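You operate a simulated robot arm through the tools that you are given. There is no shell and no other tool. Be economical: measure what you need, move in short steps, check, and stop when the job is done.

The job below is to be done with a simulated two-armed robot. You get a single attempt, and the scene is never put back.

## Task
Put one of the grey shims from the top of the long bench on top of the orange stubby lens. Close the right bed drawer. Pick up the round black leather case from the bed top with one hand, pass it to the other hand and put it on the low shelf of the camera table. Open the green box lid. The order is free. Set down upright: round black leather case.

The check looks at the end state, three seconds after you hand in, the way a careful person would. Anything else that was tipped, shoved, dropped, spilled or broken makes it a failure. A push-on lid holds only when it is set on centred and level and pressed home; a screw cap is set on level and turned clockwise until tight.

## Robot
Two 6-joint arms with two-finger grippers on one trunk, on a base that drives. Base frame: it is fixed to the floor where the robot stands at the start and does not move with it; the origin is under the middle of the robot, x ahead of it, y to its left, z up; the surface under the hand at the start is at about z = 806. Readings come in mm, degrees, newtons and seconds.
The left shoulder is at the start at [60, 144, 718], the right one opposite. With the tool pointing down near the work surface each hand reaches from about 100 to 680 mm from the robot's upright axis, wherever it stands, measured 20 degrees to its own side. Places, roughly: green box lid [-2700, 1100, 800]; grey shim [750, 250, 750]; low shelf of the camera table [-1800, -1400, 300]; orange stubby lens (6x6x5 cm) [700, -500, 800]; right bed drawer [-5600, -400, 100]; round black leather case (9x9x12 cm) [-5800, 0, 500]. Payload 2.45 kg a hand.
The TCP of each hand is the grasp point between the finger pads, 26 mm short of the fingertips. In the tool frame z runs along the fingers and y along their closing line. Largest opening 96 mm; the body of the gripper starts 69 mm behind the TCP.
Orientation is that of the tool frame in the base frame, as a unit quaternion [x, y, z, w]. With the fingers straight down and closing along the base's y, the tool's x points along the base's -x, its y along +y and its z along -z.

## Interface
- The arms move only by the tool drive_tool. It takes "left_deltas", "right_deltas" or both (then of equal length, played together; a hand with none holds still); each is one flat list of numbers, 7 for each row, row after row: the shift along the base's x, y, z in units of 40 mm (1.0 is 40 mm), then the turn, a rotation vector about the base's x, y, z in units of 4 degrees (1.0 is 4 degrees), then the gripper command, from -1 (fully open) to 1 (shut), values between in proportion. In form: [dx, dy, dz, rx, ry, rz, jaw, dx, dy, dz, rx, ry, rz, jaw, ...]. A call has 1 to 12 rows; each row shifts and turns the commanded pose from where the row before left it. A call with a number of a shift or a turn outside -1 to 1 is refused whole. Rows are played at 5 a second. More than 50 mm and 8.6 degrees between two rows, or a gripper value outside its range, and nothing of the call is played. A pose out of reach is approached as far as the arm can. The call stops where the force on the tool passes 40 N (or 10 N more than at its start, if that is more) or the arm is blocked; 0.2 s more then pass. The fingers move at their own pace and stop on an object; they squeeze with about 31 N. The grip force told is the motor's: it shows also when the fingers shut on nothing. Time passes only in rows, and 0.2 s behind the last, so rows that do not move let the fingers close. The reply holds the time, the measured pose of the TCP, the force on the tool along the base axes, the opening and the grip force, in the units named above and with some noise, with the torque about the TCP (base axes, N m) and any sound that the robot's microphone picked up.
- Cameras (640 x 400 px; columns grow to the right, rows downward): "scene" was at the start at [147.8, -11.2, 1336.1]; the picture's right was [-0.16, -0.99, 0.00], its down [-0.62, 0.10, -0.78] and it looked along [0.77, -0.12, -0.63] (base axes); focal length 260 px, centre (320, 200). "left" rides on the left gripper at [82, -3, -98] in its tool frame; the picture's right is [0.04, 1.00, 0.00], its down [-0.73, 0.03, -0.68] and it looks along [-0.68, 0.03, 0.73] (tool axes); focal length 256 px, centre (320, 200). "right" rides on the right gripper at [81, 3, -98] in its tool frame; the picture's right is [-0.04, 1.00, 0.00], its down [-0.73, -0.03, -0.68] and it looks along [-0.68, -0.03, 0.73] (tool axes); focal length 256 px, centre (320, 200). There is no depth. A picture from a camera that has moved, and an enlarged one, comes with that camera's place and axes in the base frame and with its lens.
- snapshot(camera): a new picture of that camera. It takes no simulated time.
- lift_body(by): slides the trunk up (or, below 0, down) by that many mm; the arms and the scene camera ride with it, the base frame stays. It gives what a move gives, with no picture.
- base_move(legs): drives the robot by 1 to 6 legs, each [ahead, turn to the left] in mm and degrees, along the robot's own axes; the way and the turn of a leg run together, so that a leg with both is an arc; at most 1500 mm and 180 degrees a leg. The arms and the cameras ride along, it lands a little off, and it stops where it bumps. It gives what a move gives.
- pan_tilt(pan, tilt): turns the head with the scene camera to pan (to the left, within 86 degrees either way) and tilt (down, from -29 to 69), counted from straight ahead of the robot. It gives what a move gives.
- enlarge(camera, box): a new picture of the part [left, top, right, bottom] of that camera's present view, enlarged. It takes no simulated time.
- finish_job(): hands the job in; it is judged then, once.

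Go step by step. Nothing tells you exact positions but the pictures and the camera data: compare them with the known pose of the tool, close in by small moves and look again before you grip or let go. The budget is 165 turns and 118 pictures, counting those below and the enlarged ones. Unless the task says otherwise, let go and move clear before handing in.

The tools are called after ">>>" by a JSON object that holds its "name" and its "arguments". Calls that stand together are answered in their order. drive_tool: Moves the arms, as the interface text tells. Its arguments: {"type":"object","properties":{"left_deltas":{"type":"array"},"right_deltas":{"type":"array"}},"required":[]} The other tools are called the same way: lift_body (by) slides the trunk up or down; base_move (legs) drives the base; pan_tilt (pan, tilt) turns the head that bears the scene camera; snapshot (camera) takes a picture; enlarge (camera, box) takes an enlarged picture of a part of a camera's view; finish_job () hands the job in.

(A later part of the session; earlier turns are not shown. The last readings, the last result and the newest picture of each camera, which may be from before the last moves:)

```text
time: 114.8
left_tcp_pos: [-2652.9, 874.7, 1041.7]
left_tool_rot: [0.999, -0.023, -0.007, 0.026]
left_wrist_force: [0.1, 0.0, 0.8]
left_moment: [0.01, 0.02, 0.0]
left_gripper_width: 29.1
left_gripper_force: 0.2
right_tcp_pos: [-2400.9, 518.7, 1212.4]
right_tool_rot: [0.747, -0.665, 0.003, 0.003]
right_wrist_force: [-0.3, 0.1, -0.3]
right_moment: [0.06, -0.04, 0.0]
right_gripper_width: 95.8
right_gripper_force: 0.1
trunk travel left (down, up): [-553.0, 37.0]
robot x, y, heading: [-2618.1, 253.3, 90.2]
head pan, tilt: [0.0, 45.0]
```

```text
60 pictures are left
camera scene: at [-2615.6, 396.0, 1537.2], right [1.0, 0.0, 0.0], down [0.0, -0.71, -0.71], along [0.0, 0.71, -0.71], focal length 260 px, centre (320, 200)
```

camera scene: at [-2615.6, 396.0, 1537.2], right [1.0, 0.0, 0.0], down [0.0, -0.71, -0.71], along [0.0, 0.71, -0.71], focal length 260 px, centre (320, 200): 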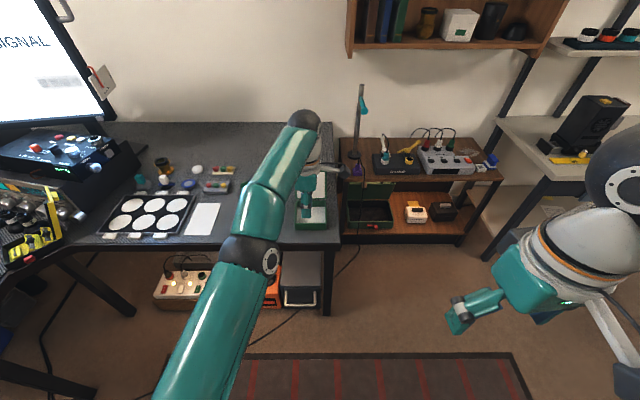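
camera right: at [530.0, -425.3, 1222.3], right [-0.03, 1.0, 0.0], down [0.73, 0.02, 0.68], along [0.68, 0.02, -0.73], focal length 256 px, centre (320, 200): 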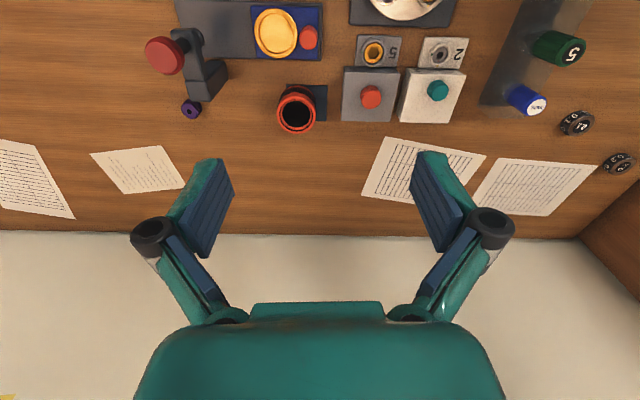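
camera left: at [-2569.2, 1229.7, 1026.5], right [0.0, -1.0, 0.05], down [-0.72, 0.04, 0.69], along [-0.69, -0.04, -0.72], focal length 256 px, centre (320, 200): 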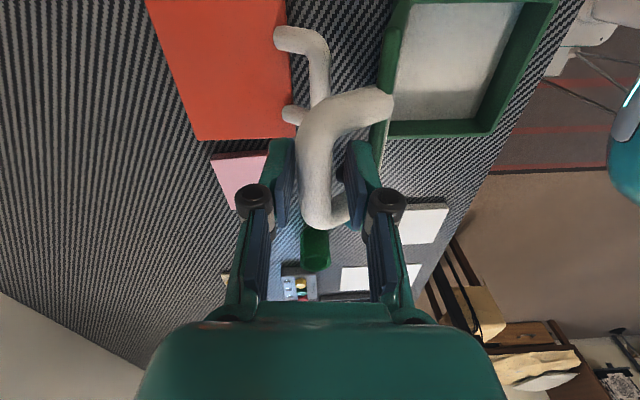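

Green lid is open. Tucking the left hand and undoing its yaw.

>>> {"name": "drive_tool", "arguments": {"left_deltas": [-0.2, -0.5, 0.2, 0.75, 0, 0, 0, -0.2, -0.5, 0.2, 0, 0, -1, 0, -0.2, -0.5, 0.2, 0, 0, -1, 0, -0.2, -0.5, 0.2, 0, 0, -1, 0, -0.2, -0.5, 0.2, 0, 0, -1, 0, -0.2, -0.5, 0.2, 0, 0, -1, 0, -0.2, -0.5, 0.2, 0, 0, -1, 0, -0.2, -0.5, 0.2, 0, 0, -1, 0, -0.2, -0.5, 0, 0, 0, -1, 0, -0.2, -0.5, 0, 0, 0, -1, 0, -0.2, -0.5, 0, 0, 0, -1, 0, -0.2, -0.5, 0, 0, 0, -1, 0]}}

>>> {"name": "drive_tool", "arguments": {"left_deltas": [0, 0, 0, 0, 0, -1, -1, 0, 0, 0, 0, 0, -1, -1, 0, 0, 0, 0, 0, -1, -1, 0, 0, 0, 0, 0, -1, -1, 0, 0, 0, 0, 0, -1, -1, 0, 0, 0, 0, 0, -1, -1, 0, 0, 0, 0, 0, -1, -1, 0, 0, 0, 0, 0, -1, -1, 0, 0, 0, 0, 0, -1, -1, 0, 0, 0, 0, 0, -1, -1, 0, 0, 0, 0, 0, -0.5, -1]}}

>>> {"name": "base_move", "arguments": {"legs": [[-100, 0], [0, 80]]}}

>>> {"name": "pan_tilt", "arguments": {"pan": 0, "tilt": 15}}

>>> {"name": "snapshot", "arguments": {"camera": "scene"}}

```text
time: 117.5
left_tcp_pos: [-2750.6, 633.2, 1106.5]
left_tool_rot: [0.918, -0.397, -0.007, -0.002]
left_wrist_force: [0.0, -0.5, 0.5]
left_moment: [-0.02, -0.01, 0.01]
left_gripper_width: 48.3
left_gripper_force: 0.0
right_tcp_pos: [-2400.9, 519.5, 1213.1]
right_tool_rot: [0.747, -0.665, 0.004, 0.003]
right_wrist_force: [-0.5, 0.1, 0.3]
right_moment: [-0.03, 0.01, -0.01]
right_gripper_width: 95.9
right_gripper_force: 0.1
trunk travel left (down, up): [-553.0, 37.0]
robot x, y, heading: [-2617.7, 253.5, 90.1]
head pan, tilt: [0.0, 45.0]
```

```text
time: 119.8
left_tcp_pos: [-2748.8, 634.0, 1104.0]
left_tool_rot: [0.715, -0.699, -0.006, -0.005]
left_wrist_force: [-0.5, -1.0, 0.1]
left_moment: [0.01, 0.01, 0.02]
left_gripper_width: 96.2
left_gripper_force: 0.1
right_tcp_pos: [-2401.1, 519.3, 1213.9]
right_tool_rot: [0.746, -0.665, 0.004, 0.004]
right_wrist_force: [0.2, -0.3, 0.3]
right_moment: [0.02, -0.01, 0.0]
right_gripper_width: 96.0
right_gripper_force: 0.0
trunk travel left (down, up): [-553.0, 37.0]
robot x, y, heading: [-2618.7, 257.0, 89.9]
head pan, tilt: [0.0, 45.0]
```

```text
time: 125.0
left_tcp_pos: [-3020.1, 88.0, 1105.1]
left_tool_rot: [0.997, -0.074, -0.006, -0.001]
left_wrist_force: [0.5, -0.7, -0.3]
left_moment: [0.1, -0.05, 0.01]
left_gripper_width: 95.9
left_gripper_force: 0.0
right_tcp_pos: [-2846.2, 411.6, 1213.7]
right_tool_rot: [1.0, -0.03, 0.005, -0.001]
right_wrist_force: [-1.1, -1.2, 0.7]
right_moment: [0.1, 0.0, 0.02]
right_gripper_width: 95.9
right_gripper_force: 0.0
trunk travel left (down, up): [-553.0, 37.0]
robot x, y, heading: [-2617.2, 192.6, 169.8]
head pan, tilt: [0.0, 45.0]
stopped in leg 2: the robot was blocked; the commanded pose is now the measured one
```

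```text
time: 126.0
left_tcp_pos: [-3019.1, 91.3, 1104.3]
left_tool_rot: [0.997, -0.076, -0.007, 0.001]
left_wrist_force: [0.6, 0.0, 0.2]
left_moment: [0.0, -0.01, 0.01]
left_gripper_width: 96.3
left_gripper_force: 0.1
right_tcp_pos: [-2844.9, 413.8, 1212.7]
right_tool_rot: [1.0, -0.03, 0.004, 0.0]
right_wrist_force: [0.5, 0.7, -0.2]
right_moment: [-0.01, 0.04, -0.01]
right_gripper_width: 96.0
right_gripper_force: 0.1
trunk travel left (down, up): [-553.0, 37.0]
robot x, y, heading: [-2614.5, 187.8, 169.9]
head pan, tilt: [0.0, 15.0]
```

```text
59 pictures are left
camera scene: at [-2764.7, 219.6, 1583.8], right [0.18, 0.98, 0.0], down [0.26, -0.05, -0.97], along [-0.95, 0.17, -0.26], focal length 260 px, centre (320, 200)
```

scene: 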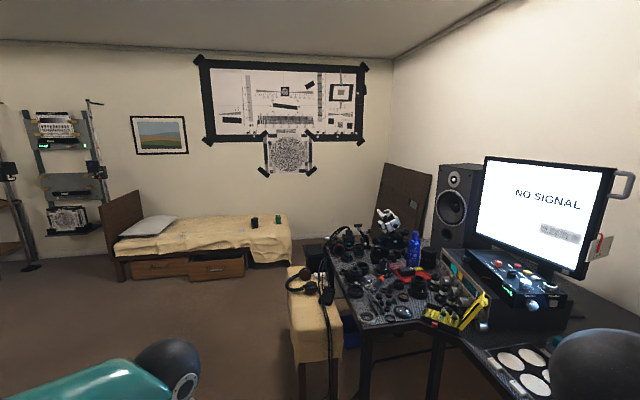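

The bed is ahead with the drawers and two dark round items on top. Driving there, keeping clear of the stool.

>>> {"name": "base_move", "arguments": {"legs": [[0, 33], [1480, 0], [0, -25], [500, 0]]}}

>>> {"name": "pan_tilt", "arguments": {"pan": -10, "tilt": 25}}

>>> {"name": "snapshot", "arguments": {"camera": "scene"}}

```text
time: 139.1
left_tcp_pos: [-4847.1, -535.6, 1104.4]
left_tool_rot: [1.0, 0.006, -0.006, 0.002]
left_wrist_force: [0.5, 0.0, -0.6]
left_moment: [0.02, 0.01, 0.02]
left_gripper_width: 96.0
left_gripper_force: 0.0
right_tcp_pos: [-4729.7, -189.6, 1213.7]
right_tool_rot: [0.999, 0.051, 0.004, -0.001]
right_wrist_force: [-0.7, 0.1, 0.2]
right_moment: [0.01, -0.02, 0.01]
right_gripper_width: 95.9
right_gripper_force: 0.0
trunk travel left (down, up): [-553.0, 37.0]
robot x, y, heading: [-4465.1, -371.7, 179.4]
head pan, tilt: [0.0, 15.0]
```

```text
time: 139.8
left_tcp_pos: [-4848.5, -537.0, 1106.5]
left_tool_rot: [1.0, 0.007, -0.006, 0.002]
left_wrist_force: [0.5, 0.4, 0.3]
left_moment: [0.01, -0.03, -0.02]
left_gripper_width: 95.9
left_gripper_force: 0.1
right_tcp_pos: [-4729.3, -188.6, 1214.4]
right_tool_rot: [0.999, 0.051, 0.004, 0.0]
right_wrist_force: [-0.3, 0.2, 0.2]
right_moment: [-0.02, -0.01, 0.01]
right_gripper_width: 95.9
right_gripper_force: 0.1
trunk travel left (down, up): [-553.0, 37.0]
robot x, y, heading: [-4462.4, -368.8, 179.4]
head pan, tilt: [-10.0, 25.0]
```

```text
58 pictures are left
camera scene: at [-4614.6, -349.5, 1567.7], right [0.19, 0.98, 0.0], down [0.41, -0.08, -0.91], along [-0.89, 0.17, -0.42], focal length 260 px, centre (320, 200)
```

scene: 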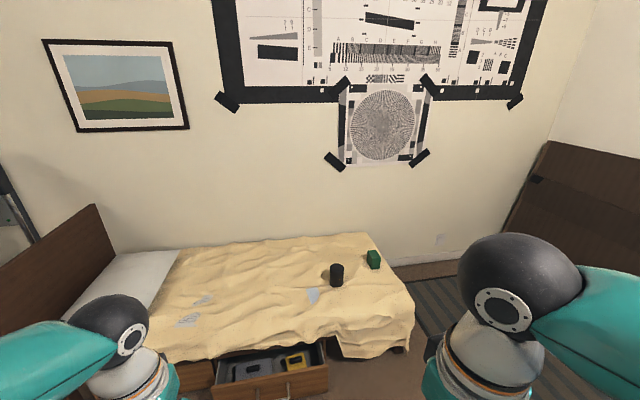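

The right drawer stands open with its handle near (-5426,-356); the case is near (-5811,-24,~500). Lowering the trunk and approaching the drawer.

>>> {"name": "lift_body", "arguments": {"by": -500}}

>>> {"name": "base_move", "arguments": {"legs": [[350, 0]]}}

>>> {"name": "pan_tilt", "arguments": {"pan": 0, "tilt": 40}}

>>> {"name": "snapshot", "arguments": {"camera": "scene"}}

```text
refused: -500 is not a number from -400 to 400
```

```text
time: 142.1
left_tcp_pos: [-5200.1, -531.0, 1105.3]
left_tool_rot: [1.0, 0.006, -0.006, 0.001]
left_wrist_force: [-1.0, 0.5, 0.6]
left_moment: [-0.02, -0.02, -0.01]
left_gripper_width: 96.1
left_gripper_force: 0.0
right_tcp_pos: [-5079.6, -184.2, 1213.2]
right_tool_rot: [0.999, 0.051, 0.005, 0.0]
right_wrist_force: [0.4, 0.1, -0.6]
right_moment: [0.01, -0.01, 0.0]
right_gripper_width: 96.1
right_gripper_force: 0.1
trunk travel left (down, up): [-553.0, 37.0]
robot x, y, heading: [-4819.2, -367.1, 179.1]
head pan, tilt: [-10.0, 25.0]
```

```text
time: 142.9
left_tcp_pos: [-5199.5, -531.1, 1106.9]
left_tool_rot: [1.0, 0.006, -0.007, 0.002]
left_wrist_force: [-1.3, 0.2, -0.5]
left_moment: [0.0, 0.01, -0.02]
left_gripper_width: 95.7
left_gripper_force: 0.1
right_tcp_pos: [-5078.8, -184.2, 1215.1]
right_tool_rot: [0.999, 0.05, 0.005, 0.0]
right_wrist_force: [-0.2, -0.1, -0.2]
right_moment: [0.02, 0.0, -0.01]
right_gripper_width: 96.0
right_gripper_force: 0.1
trunk travel left (down, up): [-553.0, 37.0]
robot x, y, heading: [-4815.6, -365.4, 179.2]
head pan, tilt: [0.0, 40.0]
```

```text
57 pictures are left
camera scene: at [-4959.3, -360.7, 1544.4], right [0.01, 1.0, 0.0], down [0.64, -0.01, -0.77], along [-0.77, 0.01, -0.64], focal length 260 px, centre (320, 200)
```

scene: 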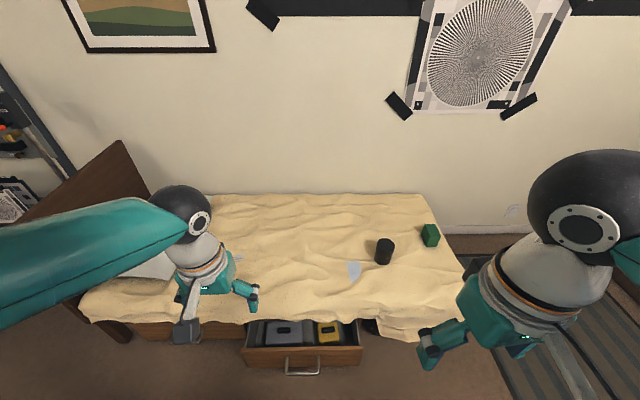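

The drawer front is centred at y≈-440, x≈-5440, open about 150 mm. Lowering the trunk and shaping the left hand into a closed pusher.

>>> {"name": "lift_body", "arguments": {"by": -400}}

>>> {"name": "drive_tool", "arguments": {"left_deltas": [0.3, 0.5, -1, 0, 0, 0, 1, 0.3, 0.5, -1, 0, 0, 0, 1, 0.3, 0.5, -1, 0, 0, 0, 1, 0.3, 0.4, -1, 0, 0, 0, 1, 0, 0.3, -1, 0, 0, 0, 1, 0, 0, -1, 0, 0, 0, 1, 0, 0, -1, 0, 0, 0, 1, 0, 0, -1, 0, 0, 0, 1]}}

>>> {"name": "snapshot", "arguments": {"camera": "scene"}}

>>> {"name": "snapshot", "arguments": {"camera": "left"}}

```text
time: 146.7
left_tcp_pos: [-5199.1, -531.7, 706.1]
left_tool_rot: [1.0, 0.006, -0.006, 0.002]
left_wrist_force: [0.1, -0.6, 1.0]
left_moment: [-0.01, -0.01, -0.01]
left_gripper_width: 96.0
left_gripper_force: 0.0
right_tcp_pos: [-5079.6, -183.6, 814.4]
right_tool_rot: [0.999, 0.051, 0.004, -0.001]
right_wrist_force: [0.3, -0.1, 0.1]
right_moment: [-0.02, 0.01, -0.03]
right_gripper_width: 96.1
right_gripper_force: 0.1
trunk travel left (down, up): [-153.0, 437.0]
robot x, y, heading: [-4815.6, -367.2, 179.0]
head pan, tilt: [0.0, 40.0]
```

```text
time: 148.5
left_tcp_pos: [-5151.0, -444.1, 386.4]
left_tool_rot: [1.0, 0.006, -0.006, 0.002]
left_wrist_force: [0.0, 0.2, -0.4]
left_moment: [0.02, 0.02, -0.01]
left_gripper_width: 0.0
left_gripper_force: 29.1
right_tcp_pos: [-5078.6, -182.9, 814.3]
right_tool_rot: [0.999, 0.05, 0.004, 0.0]
right_wrist_force: [-0.3, -0.4, 0.9]
right_moment: [0.01, -0.01, -0.01]
right_gripper_width: 96.0
right_gripper_force: 0.1
trunk travel left (down, up): [-153.0, 437.0]
robot x, y, heading: [-4816.7, -366.7, 179.0]
head pan, tilt: [0.0, 40.0]
```

```text
56 pictures are left
camera scene: at [-4959.4, -360.7, 1144.3], right [0.01, 1.0, 0.0], down [0.64, -0.01, -0.77], along [-0.77, 0.01, -0.64], focal length 260 px, centre (320, 200)
```

scene: 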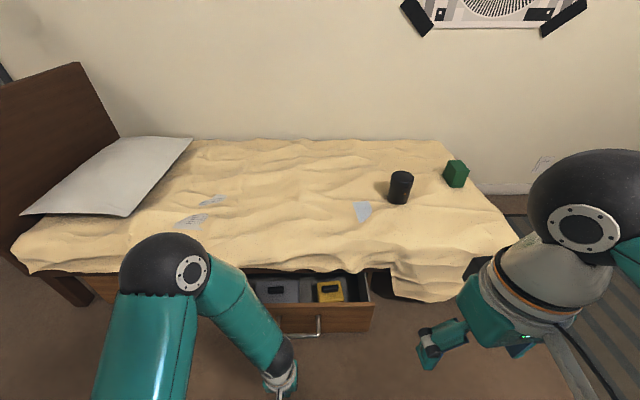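

```text
55 pictures are left
camera left: at [-5068.4, -440.8, 482.2], right [0.05, -1.0, 0.0], down [-0.73, -0.04, 0.69], along [-0.69, -0.04, -0.73], focal length 256 px, centre (320, 200)
```

left: 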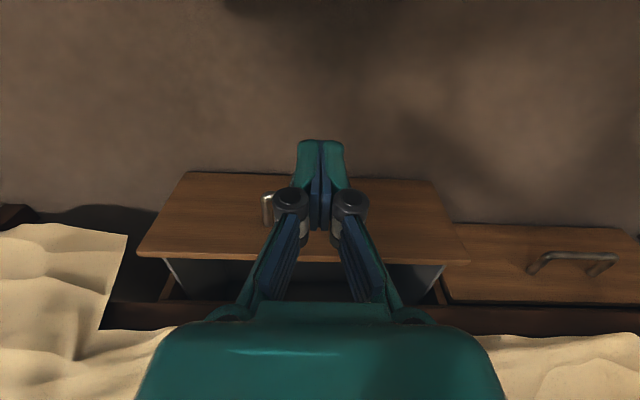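

Drawer front top edge is at about z 218, x -5461. I'll tilt the left fingers 45° forward-down and lower to push the panel above the handle.

>>> {"name": "drive_tool", "arguments": {"left_deltas": [-0.2, 0, -0.45, 0, 1, 0, 1, -0.2, 0, -0.45, 0, 1, 0, 1, -0.2, 0, -0.45, 0, 1, 0, 1, -0.2, 0, -0.45, 0, 1, 0, 1, -0.2, 0, -0.45, 0, 1, 0, 1, -0.2, 0, -0.45, 0, 1, 0, 1, -0.2, 0, -0.45, 0, 1, 0, 1, -0.2, 0, -0.45, 0, 1, 0, 1, -0.2, 0, -0.45, 0, 1, 0, 1, -0.2, 0, -0.45, 0, 1, 0, 1, -0.2, 0, -0.4, 0, 1, 0, 1, 0, 0, 0, 0, 0, 0, 1]}}

>>> {"name": "snapshot", "arguments": {"camera": "scene"}}

>>> {"name": "snapshot", "arguments": {"camera": "left"}}

```text
time: 150.8
left_tcp_pos: [-5231.1, -441.7, 210.4]
left_tool_rot: [0.937, 0.004, -0.349, -0.002]
left_wrist_force: [3.9, 2.8, 25.2]
left_moment: [-0.21, -3.31, 0.34]
left_gripper_width: 0.0
left_gripper_force: 28.8
left hand out of reach, approached as far as the arm can: row 11
right_tcp_pos: [-5080.3, -183.0, 815.7]
right_tool_rot: [0.999, 0.05, 0.004, -0.001]
right_wrist_force: [-0.1, -0.1, -0.2]
right_moment: [0.02, 0.01, -0.02]
right_gripper_width: 96.1
right_gripper_force: 0.0
trunk travel left (down, up): [-153.0, 437.0]
robot x, y, heading: [-4815.0, -363.7, 179.4]
head pan, tilt: [0.0, 40.0]
stopped in row 11 (left hand): the force on the tool passed its limit at 120 N (the readings are from after the stop); the commanded pose is now the measured one
```

```text
54 pictures are left
camera scene: at [-4959.0, -360.4, 1144.9], right [0.01, 1.0, 0.0], down [0.64, -0.01, -0.77], along [-0.77, 0.01, -0.64], focal length 260 px, centre (320, 200)
```

scene: 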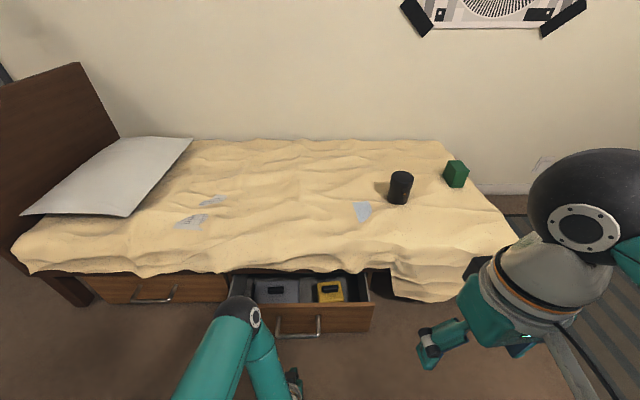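

```text
53 pictures are left
camera left: at [-5103.7, -438.4, 229.4], right [0.04, -1.0, -0.03], down [-0.11, -0.04, 0.99], along [-0.99, -0.03, -0.11], focal length 256 px, centre (320, 200)
```

left: 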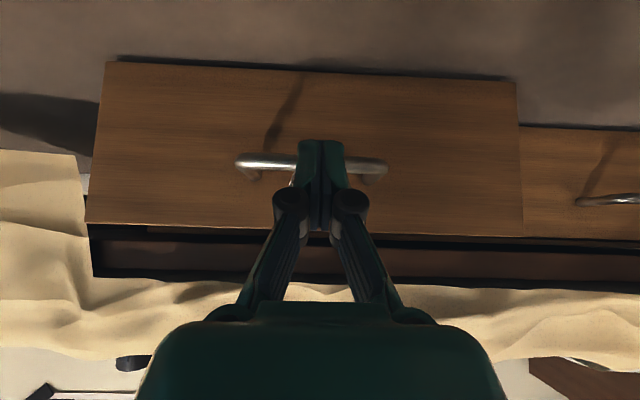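

The panel is right ahead. Lifting slightly, extending forward to relieve whatever the arm touched, before pushing.

>>> {"name": "drive_tool", "arguments": {"left_deltas": [-0.3, 0, 0.4, 0, 0, 0, 1, -1, 0, 0, 0, 0, 0, 1, -1, 0, -0.1, 0, 0, 0, 1, -1, 0, -0.2, 0, 0, 0, 1, -1, 0, -0.1, 0, 0, 0, 1, 0, 0, 0, 0, 0, 0, 1]}}

>>> {"name": "snapshot", "arguments": {"camera": "left"}}

```text
time: 152.2
left_tcp_pos: [-5403.7, -443.8, 207.8]
left_tool_rot: [0.937, 0.004, -0.349, -0.002]
left_wrist_force: [0.7, -0.8, 0.2]
left_moment: [0.0, 0.02, -0.01]
left_gripper_width: 0.0
left_gripper_force: 28.6
right_tcp_pos: [-5079.6, -183.4, 814.2]
right_tool_rot: [0.999, 0.05, 0.005, 0.001]
right_wrist_force: [0.0, 0.3, 0.4]
right_moment: [0.0, 0.0, -0.02]
right_gripper_width: 95.6
right_gripper_force: 0.2
trunk travel left (down, up): [-153.0, 437.0]
robot x, y, heading: [-4814.8, -363.0, 179.3]
head pan, tilt: [0.0, 40.0]
```

```text
52 pictures are left
camera left: at [-5276.5, -439.9, 228.2], right [0.04, -1.0, -0.03], down [-0.11, -0.04, 0.99], along [-0.99, -0.03, -0.11], focal length 256 px, centre (320, 200)
```

left: 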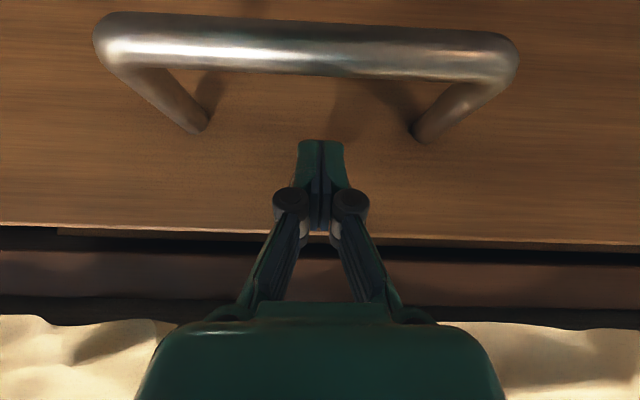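

Tips aim at the panel between handle and top edge. Pushing with the base.

>>> {"name": "base_move", "arguments": {"legs": [[110, 0]]}}

>>> {"name": "snapshot", "arguments": {"camera": "scene"}}

```text
time: 153.4
left_tcp_pos: [-5515.2, -443.1, 207.9]
left_tool_rot: [0.937, 0.006, -0.349, 0.0]
left_wrist_force: [0.7, -0.3, -0.5]
left_moment: [0.0, 0.01, -0.01]
left_gripper_width: 0.2
left_gripper_force: 28.2
right_tcp_pos: [-5192.0, -183.0, 813.9]
right_tool_rot: [0.999, 0.051, 0.005, -0.002]
right_wrist_force: [0.8, 0.3, 0.9]
right_moment: [-0.05, 0.03, 0.0]
right_gripper_width: 96.0
right_gripper_force: 0.1
trunk travel left (down, up): [-153.0, 437.0]
robot x, y, heading: [-4928.1, -362.5, 179.2]
head pan, tilt: [0.0, 40.0]
```

```text
51 pictures are left
camera scene: at [-5071.8, -359.3, 1144.3], right [0.01, 1.0, 0.0], down [0.64, -0.01, -0.77], along [-0.77, 0.01, -0.64], focal length 260 px, centre (320, 200)
```

scene: 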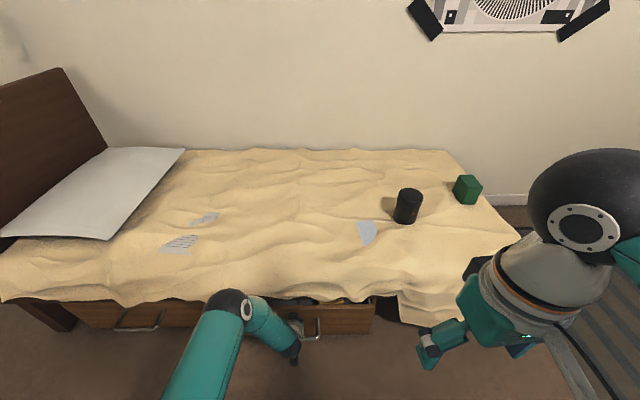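

Drawer is moving in. Pushing more until it seats.

>>> {"name": "base_move", "arguments": {"legs": [[30, 0]]}}

>>> {"name": "snapshot", "arguments": {"camera": "left"}}

```text
time: 154.2
left_tcp_pos: [-5545.7, -443.1, 208.6]
left_tool_rot: [0.937, 0.005, -0.349, -0.001]
left_wrist_force: [0.6, 0.3, 0.5]
left_moment: [0.0, 0.0, 0.0]
left_gripper_width: 0.0
left_gripper_force: 28.8
right_tcp_pos: [-5222.5, -183.3, 814.7]
right_tool_rot: [0.999, 0.05, 0.005, 0.0]
right_wrist_force: [-0.4, -0.5, -0.9]
right_moment: [0.03, -0.01, -0.02]
right_gripper_width: 96.1
right_gripper_force: 0.1
trunk travel left (down, up): [-153.0, 437.0]
robot x, y, heading: [-4957.6, -361.0, 179.4]
head pan, tilt: [0.0, 40.0]
```

```text
50 pictures are left
camera left: at [-5419.6, -438.5, 228.9], right [0.04, -1.0, -0.03], down [-0.11, -0.04, 0.99], along [-0.99, -0.04, -0.11], focal length 256 px, centre (320, 200)
```

left: 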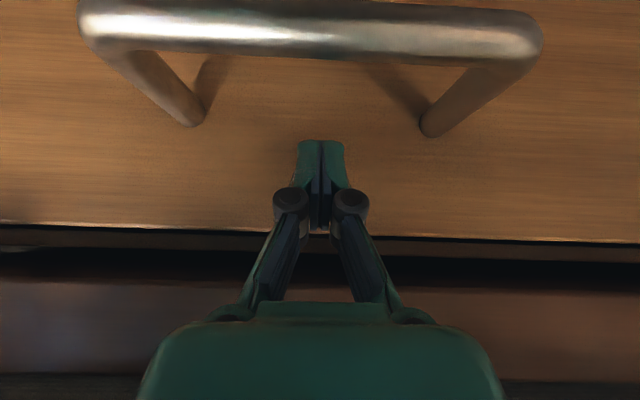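

>>> {"name": "base_move", "arguments": {"legs": [[30, 0]]}}

>>> {"name": "snapshot", "arguments": {"camera": "left"}}

```text
time: 155.1
left_tcp_pos: [-5559.0, -440.8, 206.3]
left_tool_rot: [0.94, 0.005, -0.341, -0.003]
left_wrist_force: [-0.1, -0.3, 0.6]
left_moment: [0.03, 0.05, 0.03]
left_gripper_width: 0.1
left_gripper_force: 27.9
right_tcp_pos: [-5241.3, -181.8, 816.3]
right_tool_rot: [0.999, 0.052, 0.006, 0.0]
right_wrist_force: [-0.3, 0.6, -0.3]
right_moment: [-0.01, -0.01, -0.01]
right_gripper_width: 96.2
right_gripper_force: 0.1
trunk travel left (down, up): [-153.0, 437.0]
robot x, y, heading: [-4977.0, -363.7, 179.3]
head pan, tilt: [0.0, 40.0]
stopped in leg 1: the force on the tool passed its limit at 51 N (the readings are from after the stop); the commanded pose is now the measured one
```

```text
49 pictures are left
camera left: at [-5432.7, -437.4, 228.6], right [0.04, -1.0, -0.03], down [-0.13, -0.04, 0.99], along [-0.99, -0.03, -0.13], focal length 256 px, centre (320, 200)
```

left: 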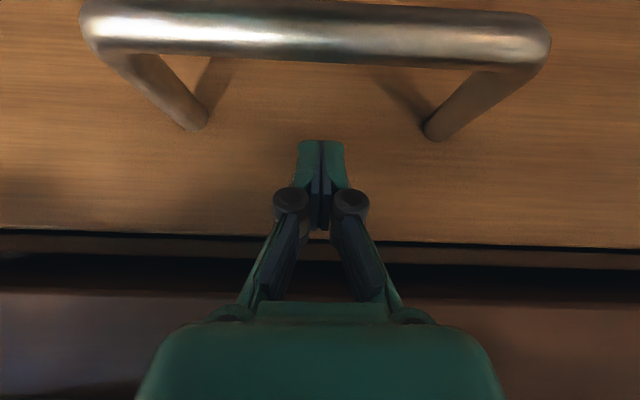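

The drawer reached its stop. Backing off, raising the left hand and undoing its tilt.

>>> {"name": "base_move", "arguments": {"legs": [[-250, 0]]}}

>>> {"name": "drive_tool", "arguments": {"left_deltas": [0, 0, 1, 0, -1, 0, -1, 0, 0, 1, 0, -1, 0, -1, 0, 0, 1, 0, -1, 0, -1, 0, 0, 1, 0, -1, 0, -1, 0, 0, 1, 0, -1, 0, -1, 0.3, 0, 1, 0, -1, 0, -1, 0.3, 0, 1, 0, -1, 0, -1, 0.3, 0, 1, 0, -1, 0, -1, 0.3, 0, 1, 0, -1, 0, -1, 0, 0, 1, 0, -1, 0, -1, 0, 0, 1, 0, 0, 0, -1, 0, 0, 1, 0, 0, 0, -1]}}

>>> {"name": "snapshot", "arguments": {"camera": "scene"}}

```text
time: 157.0
left_tcp_pos: [-5302.4, -443.2, 206.7]
left_tool_rot: [0.94, 0.004, -0.341, -0.002]
left_wrist_force: [-0.6, -0.1, 0.8]
left_moment: [0.01, 0.0, -0.01]
left_gripper_width: 0.1
left_gripper_force: 28.3
right_tcp_pos: [-4986.7, -185.2, 816.4]
right_tool_rot: [0.999, 0.051, 0.005, 0.0]
right_wrist_force: [-0.4, -0.3, -0.4]
right_moment: [-0.01, 0.0, 0.01]
right_gripper_width: 96.0
right_gripper_force: 0.1
trunk travel left (down, up): [-153.0, 437.0]
robot x, y, heading: [-4723.0, -365.7, 179.2]
head pan, tilt: [0.0, 40.0]
```

```text
time: 159.6
left_tcp_pos: [-5255.6, -443.4, 685.1]
left_tool_rot: [1.0, 0.004, 0.001, -0.002]
left_wrist_force: [0.3, -0.3, 0.9]
left_moment: [0.0, -0.07, 0.01]
left_gripper_width: 96.0
left_gripper_force: 0.1
right_tcp_pos: [-4986.4, -185.0, 817.7]
right_tool_rot: [0.999, 0.052, 0.005, 0.0]
right_wrist_force: [0.0, 0.0, 1.2]
right_moment: [0.03, -0.04, 0.01]
right_gripper_width: 96.1
right_gripper_force: 0.0
trunk travel left (down, up): [-153.0, 437.0]
robot x, y, heading: [-4725.8, -366.0, 179.2]
head pan, tilt: [0.0, 40.0]
```

```text
48 pictures are left
camera scene: at [-4865.7, -361.9, 1144.3], right [0.01, 1.0, 0.0], down [0.64, -0.01, -0.77], along [-0.77, 0.01, -0.64], focal length 260 px, centre (320, 200)
```

scene: 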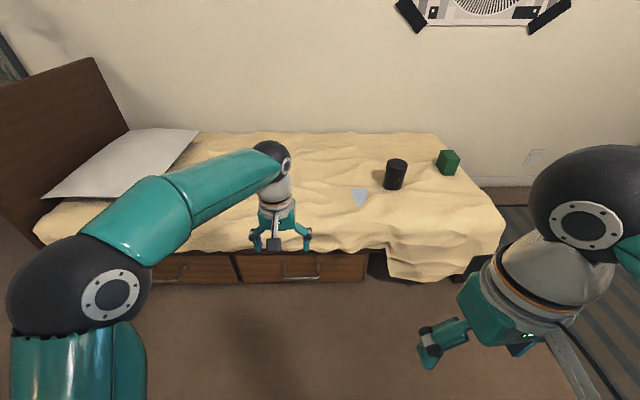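

Drawer is flush with its neighbour. Tucking the left hand and moving up beside the case.

>>> {"name": "drive_tool", "arguments": {"left_deltas": [0.9, -0.4, 0.3, 0, 0, 0, -1, 0.9, -0.4, 0.3, 0, 0, 0, -1, 0.9, -0.4, 0.3, 0, 0, 0, -1, 0.9, -0.4, 0.3, 0, 0, 0, -1, 0.9, -0.4, 0.3, 0, 0, 0, -1]}}

>>> {"name": "base_move", "arguments": {"legs": [[0, -22], [450, 0], [0, 22]]}}

>>> {"name": "pan_tilt", "arguments": {"pan": -15, "tilt": 40}}

>>> {"name": "snapshot", "arguments": {"camera": "scene"}}

```text
time: 160.8
left_tcp_pos: [-5072.2, -523.5, 747.1]
left_tool_rot: [1.0, 0.004, 0.001, -0.002]
left_wrist_force: [0.0, 0.1, 0.3]
left_moment: [0.01, 0.0, -0.01]
left_gripper_width: 95.8
left_gripper_force: 0.2
right_tcp_pos: [-4986.8, -185.4, 817.6]
right_tool_rot: [0.999, 0.052, 0.005, 0.0]
right_wrist_force: [-0.3, -0.2, 0.3]
right_moment: [0.01, 0.02, 0.01]
right_gripper_width: 96.0
right_gripper_force: 0.0
trunk travel left (down, up): [-153.0, 437.0]
robot x, y, heading: [-4721.9, -365.6, 179.0]
head pan, tilt: [0.0, 40.0]
```

```text
time: 166.1
left_tcp_pos: [-5490.2, -344.6, 747.1]
left_tool_rot: [1.0, 0.0, 0.001, -0.001]
left_wrist_force: [-1.3, 0.0, -0.2]
left_moment: [0.0, 0.02, 0.0]
left_gripper_width: 96.0
left_gripper_force: 0.1
right_tcp_pos: [-5398.7, -6.3, 816.7]
right_tool_rot: [0.999, 0.047, 0.005, 0.0]
right_wrist_force: [0.6, -0.5, -0.8]
right_moment: [-0.02, 0.04, 0.01]
right_gripper_width: 96.0
right_gripper_force: 0.0
trunk travel left (down, up): [-153.0, 437.0]
robot x, y, heading: [-5133.8, -179.1, 178.1]
head pan, tilt: [0.0, 40.0]
```

```text
time: 166.8
left_tcp_pos: [-5490.8, -344.3, 746.1]
left_tool_rot: [1.0, -0.001, 0.0, -0.001]
left_wrist_force: [-0.1, -0.4, -0.5]
left_moment: [-0.04, -0.02, 0.0]
left_gripper_width: 96.0
left_gripper_force: 0.1
right_tcp_pos: [-5398.7, -6.6, 816.4]
right_tool_rot: [0.999, 0.047, 0.006, -0.001]
right_wrist_force: [0.6, -1.2, 0.0]
right_moment: [0.04, 0.0, 0.0]
right_gripper_width: 96.0
right_gripper_force: 0.0
trunk travel left (down, up): [-153.0, 437.0]
robot x, y, heading: [-5136.7, -179.2, 178.3]
head pan, tilt: [-15.0, 40.0]
```

```text
47 pictures are left
camera scene: at [-5276.1, -149.0, 1144.3], right [0.28, 0.96, 0.0], down [0.62, -0.18, -0.77], along [-0.73, 0.22, -0.64], focal length 260 px, centre (320, 200)
```

scene: 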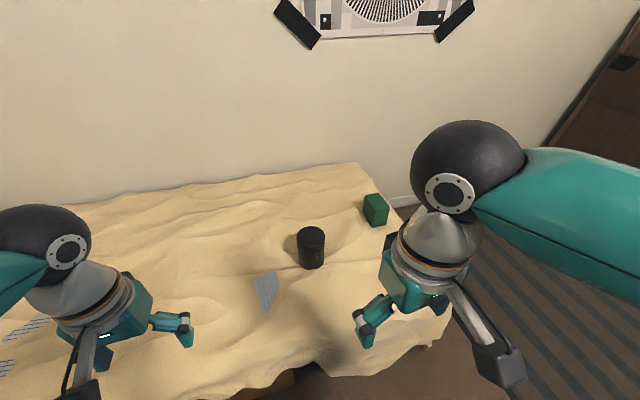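

>>> {"name": "enlarge", "arguments": {"camera": "scene", "box": [262, 210, 358, 270]}}

>>> {"name": "snapshot", "arguments": {"camera": "right"}}

```text
6.67 times, centred on (310, 240) of scene
camera zoom: at [-5276.1, -149.0, 1144.3], right [0.28, 0.96, 0.0], down [0.62, -0.18, -0.77], along [-0.73, 0.22, -0.64], focal length 1730 px, centre (387, -67)
```

zoom: 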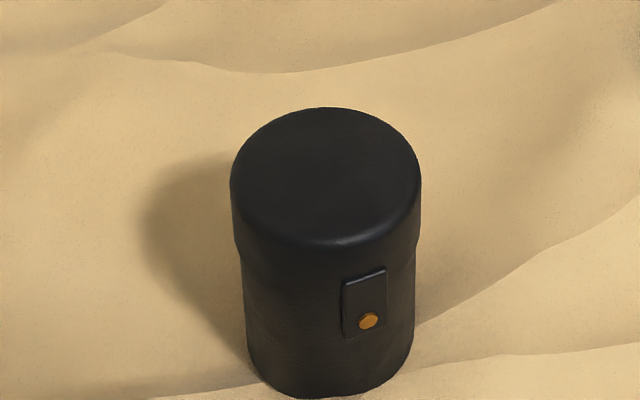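

```text
45 pictures are left
camera right: at [-5316.7, -2.8, 916.4], right [0.05, -1.0, 0.0], down [-0.74, -0.04, 0.67], along [-0.67, -0.03, -0.74], focal length 256 px, centre (320, 200)
```

right: 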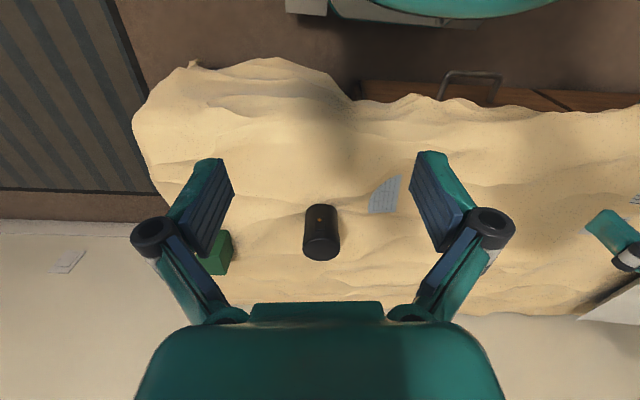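

The case is ~80 mm across with a cap rim and a snap strap on the near side. Moving the right hand over it for a better fix.

>>> {"name": "drive_tool", "arguments": {"right_deltas": [-0.95, -0.07, -0.15, 0, 0, 0, -1, -0.95, -0.07, -0.15, 0, 0, 0, -1, -0.95, -0.07, -0.15, 0, 0, 0, -1, -0.95, -0.07, -0.15, 0, 0, 0, -1, -0.95, -0.07, -0.15, 0, 0, 0, -1, -0.95, -0.07, -0.15, 0, 0, 0, -1, -0.95, -0.07, -0.15, 0, 0, 0, -1, -0.95, -0.07, -0.15, 0, 0, 0, -1, 0, 0, 0, 0, 0, 0, -1]}}

>>> {"name": "snapshot", "arguments": {"camera": "right"}}

>>> {"name": "snapshot", "arguments": {"camera": "scene"}}

```text
time: 168.8
left_tcp_pos: [-5489.3, -345.8, 747.2]
left_tool_rot: [1.0, 0.0, 0.0, -0.001]
left_wrist_force: [0.3, 0.0, -0.4]
left_moment: [-0.01, 0.01, 0.01]
left_gripper_width: 96.1
left_gripper_force: 0.0
right_tcp_pos: [-5701.5, -30.0, 770.2]
right_tool_rot: [0.999, 0.047, 0.005, -0.001]
right_wrist_force: [-0.2, 0.1, 0.0]
right_moment: [0.02, -0.02, 0.02]
right_gripper_width: 96.2
right_gripper_force: 0.0
trunk travel left (down, up): [-153.0, 437.0]
robot x, y, heading: [-5138.8, -175.0, 178.4]
head pan, tilt: [-15.0, 40.0]
```

```text
44 pictures are left
camera right: at [-5619.8, -26.0, 868.9], right [0.05, -1.0, 0.0], down [-0.74, -0.04, 0.67], along [-0.67, -0.03, -0.74], focal length 256 px, centre (320, 200)
```

right: 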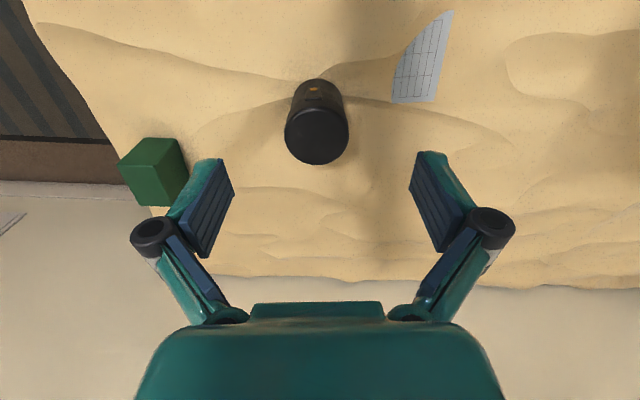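

```text
43 pictures are left
camera scene: at [-5276.6, -149.0, 1144.2], right [0.28, 0.96, 0.0], down [0.62, -0.18, -0.77], along [-0.73, 0.22, -0.64], focal length 260 px, centre (320, 200)
```

scene: 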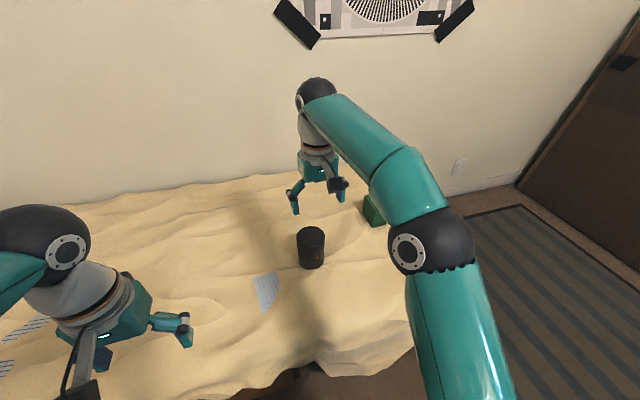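

Case centre ≈ (-5775,-28), top ≈ z 574. Moving over it and lowering to just above the top.

>>> {"name": "drive_tool", "arguments": {"right_deltas": [-0.9, 0.02, 0, 0, 0, 0, -1, -0.9, 0, -0.5, 0, 0, 0, -1, 0, 0, -1, 0, 0, 0, -1, 0, 0, -1, 0, 0, 0, -1, 0, 0, -0.8, 0, 0, 0, -1, 0, 0, 0, 0, 0, 0, -1]}}

>>> {"name": "snapshot", "arguments": {"camera": "right"}}

```text
time: 170.2
left_tcp_pos: [-5489.3, -346.1, 747.7]
left_tool_rot: [1.0, 0.0, 0.001, -0.001]
left_wrist_force: [0.3, 0.0, -0.4]
left_moment: [0.0, 0.0, -0.05]
left_gripper_width: 96.0
left_gripper_force: 0.1
right_tcp_pos: [-5741.7, -29.0, 622.7]
right_tool_rot: [0.999, 0.047, 0.006, 0.0]
right_wrist_force: [0.4, 0.4, -0.2]
right_moment: [0.03, 0.01, -0.02]
right_gripper_width: 96.2
right_gripper_force: 0.1
right hand out of reach, approached as far as the arm can: row 1, 2
trunk travel left (down, up): [-153.0, 437.0]
robot x, y, heading: [-5133.8, -173.5, 178.3]
head pan, tilt: [-15.0, 40.0]
```

```text
42 pictures are left
camera right: at [-5660.1, -26.4, 721.0], right [0.05, -1.0, 0.0], down [-0.74, -0.04, 0.67], along [-0.67, -0.03, -0.74], focal length 256 px, centre (320, 200)
```

right: 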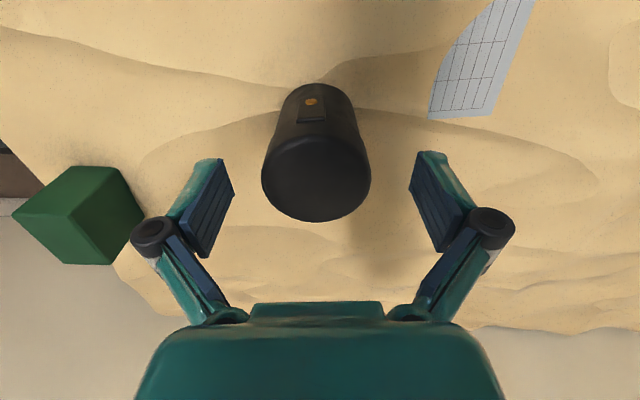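

Need ~32 mm more in x. Extending at this height.

>>> {"name": "drive_tool", "arguments": {"right_deltas": [-0.4, 0, 0, 0, 0, 0, -1, -0.4, 0.02, 0, 0, 0, 0, -1, 0, 0, 0, 0, 0, 0, -1]}}

>>> {"name": "snapshot", "arguments": {"camera": "right"}}

```text
time: 171.1
left_tcp_pos: [-5490.4, -345.8, 746.6]
left_tool_rot: [1.0, 0.0, 0.001, -0.001]
left_wrist_force: [-0.2, -0.5, 0.1]
left_moment: [-0.02, 0.01, -0.06]
left_gripper_width: 95.9
left_gripper_force: 0.0
right_tcp_pos: [-5775.4, -29.7, 623.2]
right_tool_rot: [0.999, 0.047, 0.005, 0.001]
right_wrist_force: [-1.1, -0.9, 0.4]
right_moment: [0.04, 0.02, 0.01]
right_gripper_width: 95.8
right_gripper_force: 0.1
trunk travel left (down, up): [-153.0, 437.0]
robot x, y, heading: [-5137.1, -174.9, 178.5]
head pan, tilt: [-15.0, 40.0]
```

```text
41 pictures are left
camera right: at [-5692.8, -25.2, 721.5], right [0.05, -1.0, 0.0], down [-0.74, -0.04, 0.67], along [-0.67, -0.04, -0.74], focal length 256 px, centre (320, 200)
```

right: 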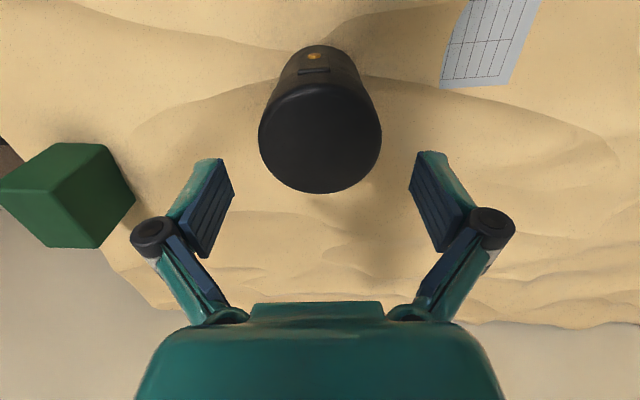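

Centred. Descending around the case and gripping.

>>> {"name": "drive_tool", "arguments": {"right_deltas": [0, 0, -0.5, 0, 0, 0, -1, 0, 0, -0.6, 0, 0, 0, -1, 0, 0, -0.6, 0, 0, 0, -1, 0, 0, -0.5, 0, 0, 0, -1, 0, 0, 0, 0, 0, 0, 1, 0, 0, 0, 0, 0, 0, 1, 0, 0, 0, 0, 0, 0, 1]}}

>>> {"name": "snapshot", "arguments": {"camera": "right"}}

```text
time: 172.7
left_tcp_pos: [-5490.5, -345.4, 747.7]
left_tool_rot: [1.0, 0.0, 0.0, -0.001]
left_wrist_force: [-0.3, -0.2, -0.1]
left_moment: [-0.03, 0.02, 0.0]
left_gripper_width: 95.7
left_gripper_force: 0.1
right_tcp_pos: [-5774.0, -29.3, 535.5]
right_tool_rot: [0.999, 0.047, 0.005, 0.0]
right_wrist_force: [-0.3, 1.0, -0.1]
right_moment: [0.01, -0.03, -0.04]
right_gripper_width: 84.2
right_gripper_force: 31.0
trunk travel left (down, up): [-153.0, 437.0]
robot x, y, heading: [-5137.0, -175.1, 178.6]
head pan, tilt: [-15.0, 40.0]
```

```text
40 pictures are left
camera right: at [-5693.1, -25.4, 634.4], right [0.05, -1.0, 0.0], down [-0.74, -0.04, 0.67], along [-0.67, -0.03, -0.74], focal length 256 px, centre (320, 200)
```

right: 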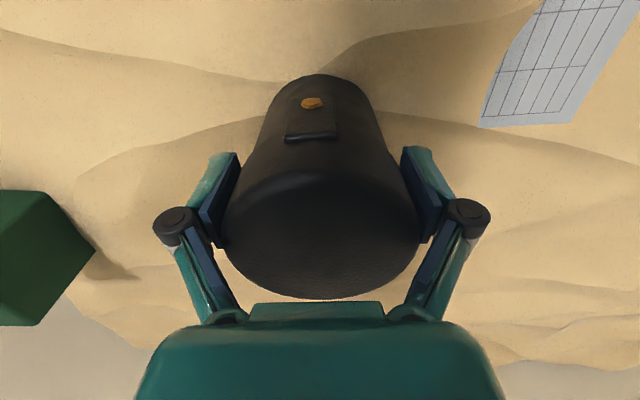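

Gripped at 84 mm. Lifting.

>>> {"name": "drive_tool", "arguments": {"right_deltas": [0, 0, 0.5, 0, 0, 0, 1, 0, 0, 1, 0, 0, 0, 1, 0, 0, 1, 0, 0, 0, 1, 0.5, 0, 1, 0, 0, 0, 1, 0.8, 0, 1, 0, 0, 0, 1, 0.8, 0, 1, 0, 0, 0, 1, 0.8, 0, 0, 0, 0, 0, 1, 0.8, 0, 0, 0, 0, 0, 1]}}

>>> {"name": "base_move", "arguments": {"legs": [[-500, 0]]}}

>>> {"name": "snapshot", "arguments": {"camera": "scene"}}

```text
refused: row 5 steps farther than a row can; nothing moved
```

```text
time: 175.6
left_tcp_pos: [-4985.4, -358.2, 747.3]
left_tool_rot: [1.0, 0.003, 0.001, -0.001]
left_wrist_force: [-0.1, -0.5, 0.2]
left_moment: [-0.02, 0.06, -0.03]
left_gripper_width: 95.9
left_gripper_force: 0.1
right_tcp_pos: [-5272.9, -42.8, 535.1]
right_tool_rot: [0.999, 0.049, 0.005, 0.0]
right_wrist_force: [-0.1, -0.2, 0.1]
right_moment: [-0.01, -0.04, -0.01]
right_gripper_width: 84.4
right_gripper_force: 31.4
trunk travel left (down, up): [-153.0, 437.0]
robot x, y, heading: [-4637.7, -188.6, 178.6]
head pan, tilt: [-15.0, 40.0]
```

```text
39 pictures are left
camera scene: at [-4774.7, -161.7, 1144.2], right [0.28, 0.96, 0.0], down [0.62, -0.18, -0.77], along [-0.74, 0.21, -0.64], focal length 260 px, centre (320, 200)
```

scene: 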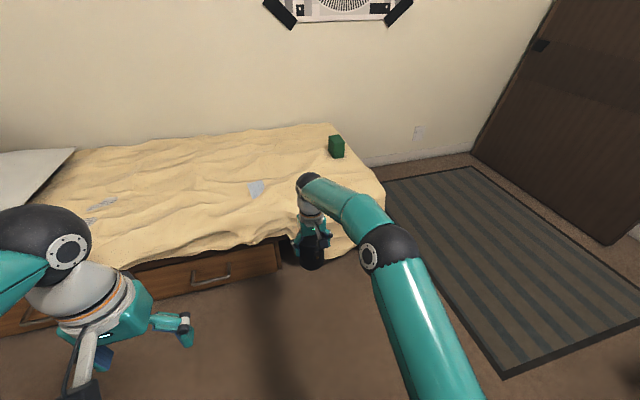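

The lift was refused by step size so the case got dragged off along the blanket, but it's still gripped. Checking its pose in the hand.

>>> {"name": "snapshot", "arguments": {"camera": "right"}}

>>> {"name": "enlarge", "arguments": {"camera": "scene", "box": [262, 200, 358, 280]}}

```text
38 pictures are left
camera right: at [-5191.8, -40.2, 634.5], right [0.06, -1.0, 0.0], down [-0.74, -0.04, 0.67], along [-0.67, -0.04, -0.74], focal length 256 px, centre (320, 200)
```

right: 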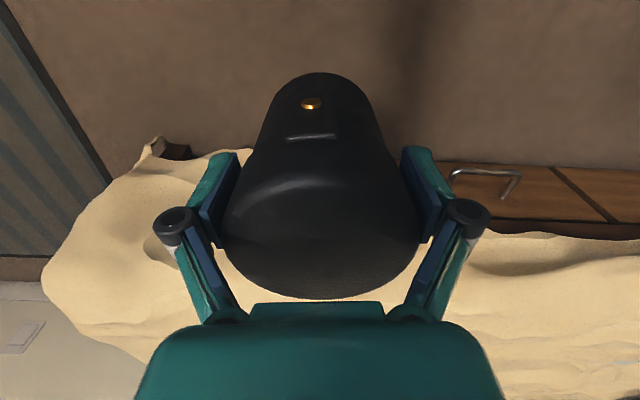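

```text
5.00 times, centred on (310, 240) of scene
camera zoom: at [-4774.7, -161.7, 1144.2], right [0.28, 0.96, 0.0], down [0.62, -0.18, -0.77], along [-0.74, 0.21, -0.64], focal length 1298 px, centre (370, 0)
```

zoom: 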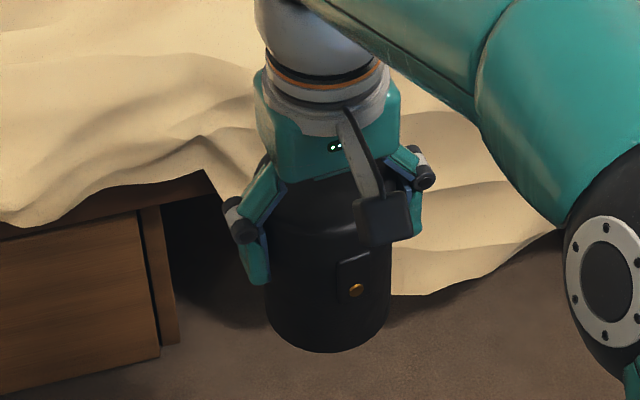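

The case is still upright in the right hand. I'll bring it up and in front, and tilt the left hand 60° to point forward-down for a lower side grip.

>>> {"name": "drive_tool", "arguments": {"right_deltas": [0.1, 0, 0.9, 0, 0, 0, 1, 0.6, -0.6, 0.8, 0, 0, 0, 1, 0.6, -0.6, 0.8, 0, 0, 0, 1, 0.6, -0.6, 0.8, 0, 0, 0, 1, 0.6, -0.6, 0.8, 0, 0, 0, 1, 0.6, -0.6, 0.8, 0, 0, 0, 1, 0.5, -0.6, 0.1, 0, 0, 0, 1, 0, -0.3, 0, 0, 0, 0, 1, 0, 0, 0, 0, 0, 0, 1, 0, 0, 0, 0, 0, 0, 1, 0, 0, 0, 0, 0, 0, 1, 0, 0, 0, 0, 0, 0, 1], "left_deltas": [0.3, 0, 0, 0, 1, 0, -1, 0.3, 0, 0, 0, 1, 0, -1, 0.3, 0, 0, 0, 1, 0, -1, 0.3, 0, 0, 0, 1, 0, -1, 0.3, 0, 0, 0, 1, 0, -1, 0.3, 0, 0, 0, 1, 0, -1, 0.3, 0, 0, 0, 1, 0, -1, 0.3, 0, 0, 0, 1, 0, -1, 0, 0, 0, 0, 1, 0, -1, 0, 0, 0, 0, 1, 0, -1, 0, 0, 0, 0, 1, 0, -1, 0, 0, 0, 0, 1, 0, -1]}}

>>> {"name": "drive_tool", "arguments": {"left_deltas": [0, 0, 0, 0, 1, 0, -1, 0, 0, 0, 0, 1, 0, -1, 0, 0, 0, 0, 1, 0, -1, 0, 0, 0, 0, 0, 0, -1]}}

>>> {"name": "pan_tilt", "arguments": {"pan": 0, "tilt": 45}}

>>> {"name": "snapshot", "arguments": {"camera": "scene"}}

>>> {"name": "snapshot", "arguments": {"camera": "left"}}

```text
time: 178.2
left_tcp_pos: [-4896.0, -355.6, 774.6]
left_tool_rot: [0.914, 0.003, -0.406, -0.002]
left_wrist_force: [-0.2, 0.2, 1.0]
left_moment: [0.02, -0.04, -0.01]
left_gripper_width: 96.0
left_gripper_force: 0.2
left hand out of reach, approached as far as the arm can: row 11, 12
right_tcp_pos: [-5130.1, -199.8, 737.4]
right_tool_rot: [0.999, 0.048, 0.005, 0.0]
right_wrist_force: [0.5, -1.5, -2.5]
right_moment: [0.0, -0.04, -0.02]
right_gripper_width: 84.2
right_gripper_force: 31.0
trunk travel left (down, up): [-153.0, 437.0]
robot x, y, heading: [-4636.1, -187.7, 178.9]
head pan, tilt: [-15.0, 40.0]
```

```text
time: 179.2
left_tcp_pos: [-4898.0, -350.3, 813.3]
left_tool_rot: [0.866, 0.001, -0.5, -0.003]
left_wrist_force: [-0.6, -0.4, 0.0]
left_moment: [0.04, -0.01, 0.01]
left_gripper_width: 95.9
left_gripper_force: 0.1
left hand out of reach, approached as far as the arm can: row 1, 2, 3
right_tcp_pos: [-5129.4, -199.6, 736.4]
right_tool_rot: [0.999, 0.048, 0.005, -0.001]
right_wrist_force: [0.4, 1.2, -1.7]
right_moment: [0.0, 0.0, 0.01]
right_gripper_width: 84.2
right_gripper_force: 30.9
trunk travel left (down, up): [-153.0, 437.0]
robot x, y, heading: [-4631.0, -187.6, 178.9]
head pan, tilt: [-15.0, 40.0]
```

```text
time: 180.0
left_tcp_pos: [-4897.2, -349.7, 813.4]
left_tool_rot: [0.867, 0.002, -0.499, -0.001]
left_wrist_force: [0.5, 0.0, -0.6]
left_moment: [0.01, 0.0, 0.0]
left_gripper_width: 96.0
left_gripper_force: 0.1
right_tcp_pos: [-5130.9, -199.8, 736.5]
right_tool_rot: [0.999, 0.048, 0.006, 0.0]
right_wrist_force: [-0.4, -0.4, -1.6]
right_moment: [0.0, -0.03, 0.01]
right_gripper_width: 84.1
right_gripper_force: 30.7
trunk travel left (down, up): [-153.0, 437.0]
robot x, y, heading: [-4632.8, -187.2, 179.0]
head pan, tilt: [0.0, 45.0]
```

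```text
36 pictures are left
camera scene: at [-4773.9, -183.7, 1137.0], right [0.02, 1.0, 0.0], down [0.71, -0.01, -0.71], along [-0.71, 0.01, -0.71], focal length 260 px, centre (320, 200)
```

scene: 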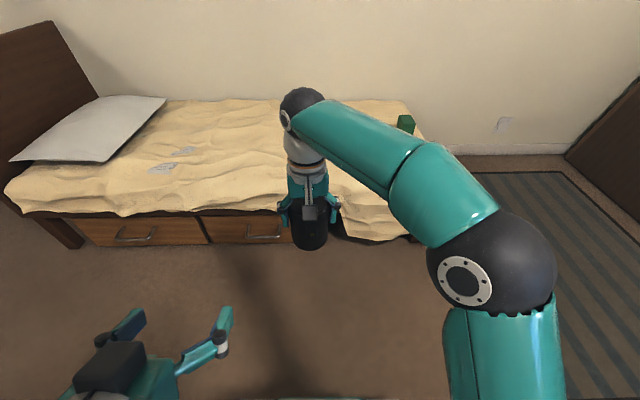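

```text
35 pictures are left
camera left: at [-4770.9, -347.3, 791.7], right [0.02, -1.0, -0.04], down [0.22, -0.03, 0.98], along [-0.98, -0.03, 0.22], focal length 256 px, centre (320, 200)
```

left: 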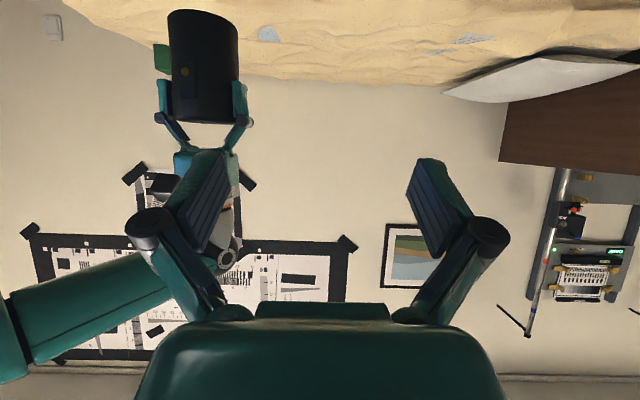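

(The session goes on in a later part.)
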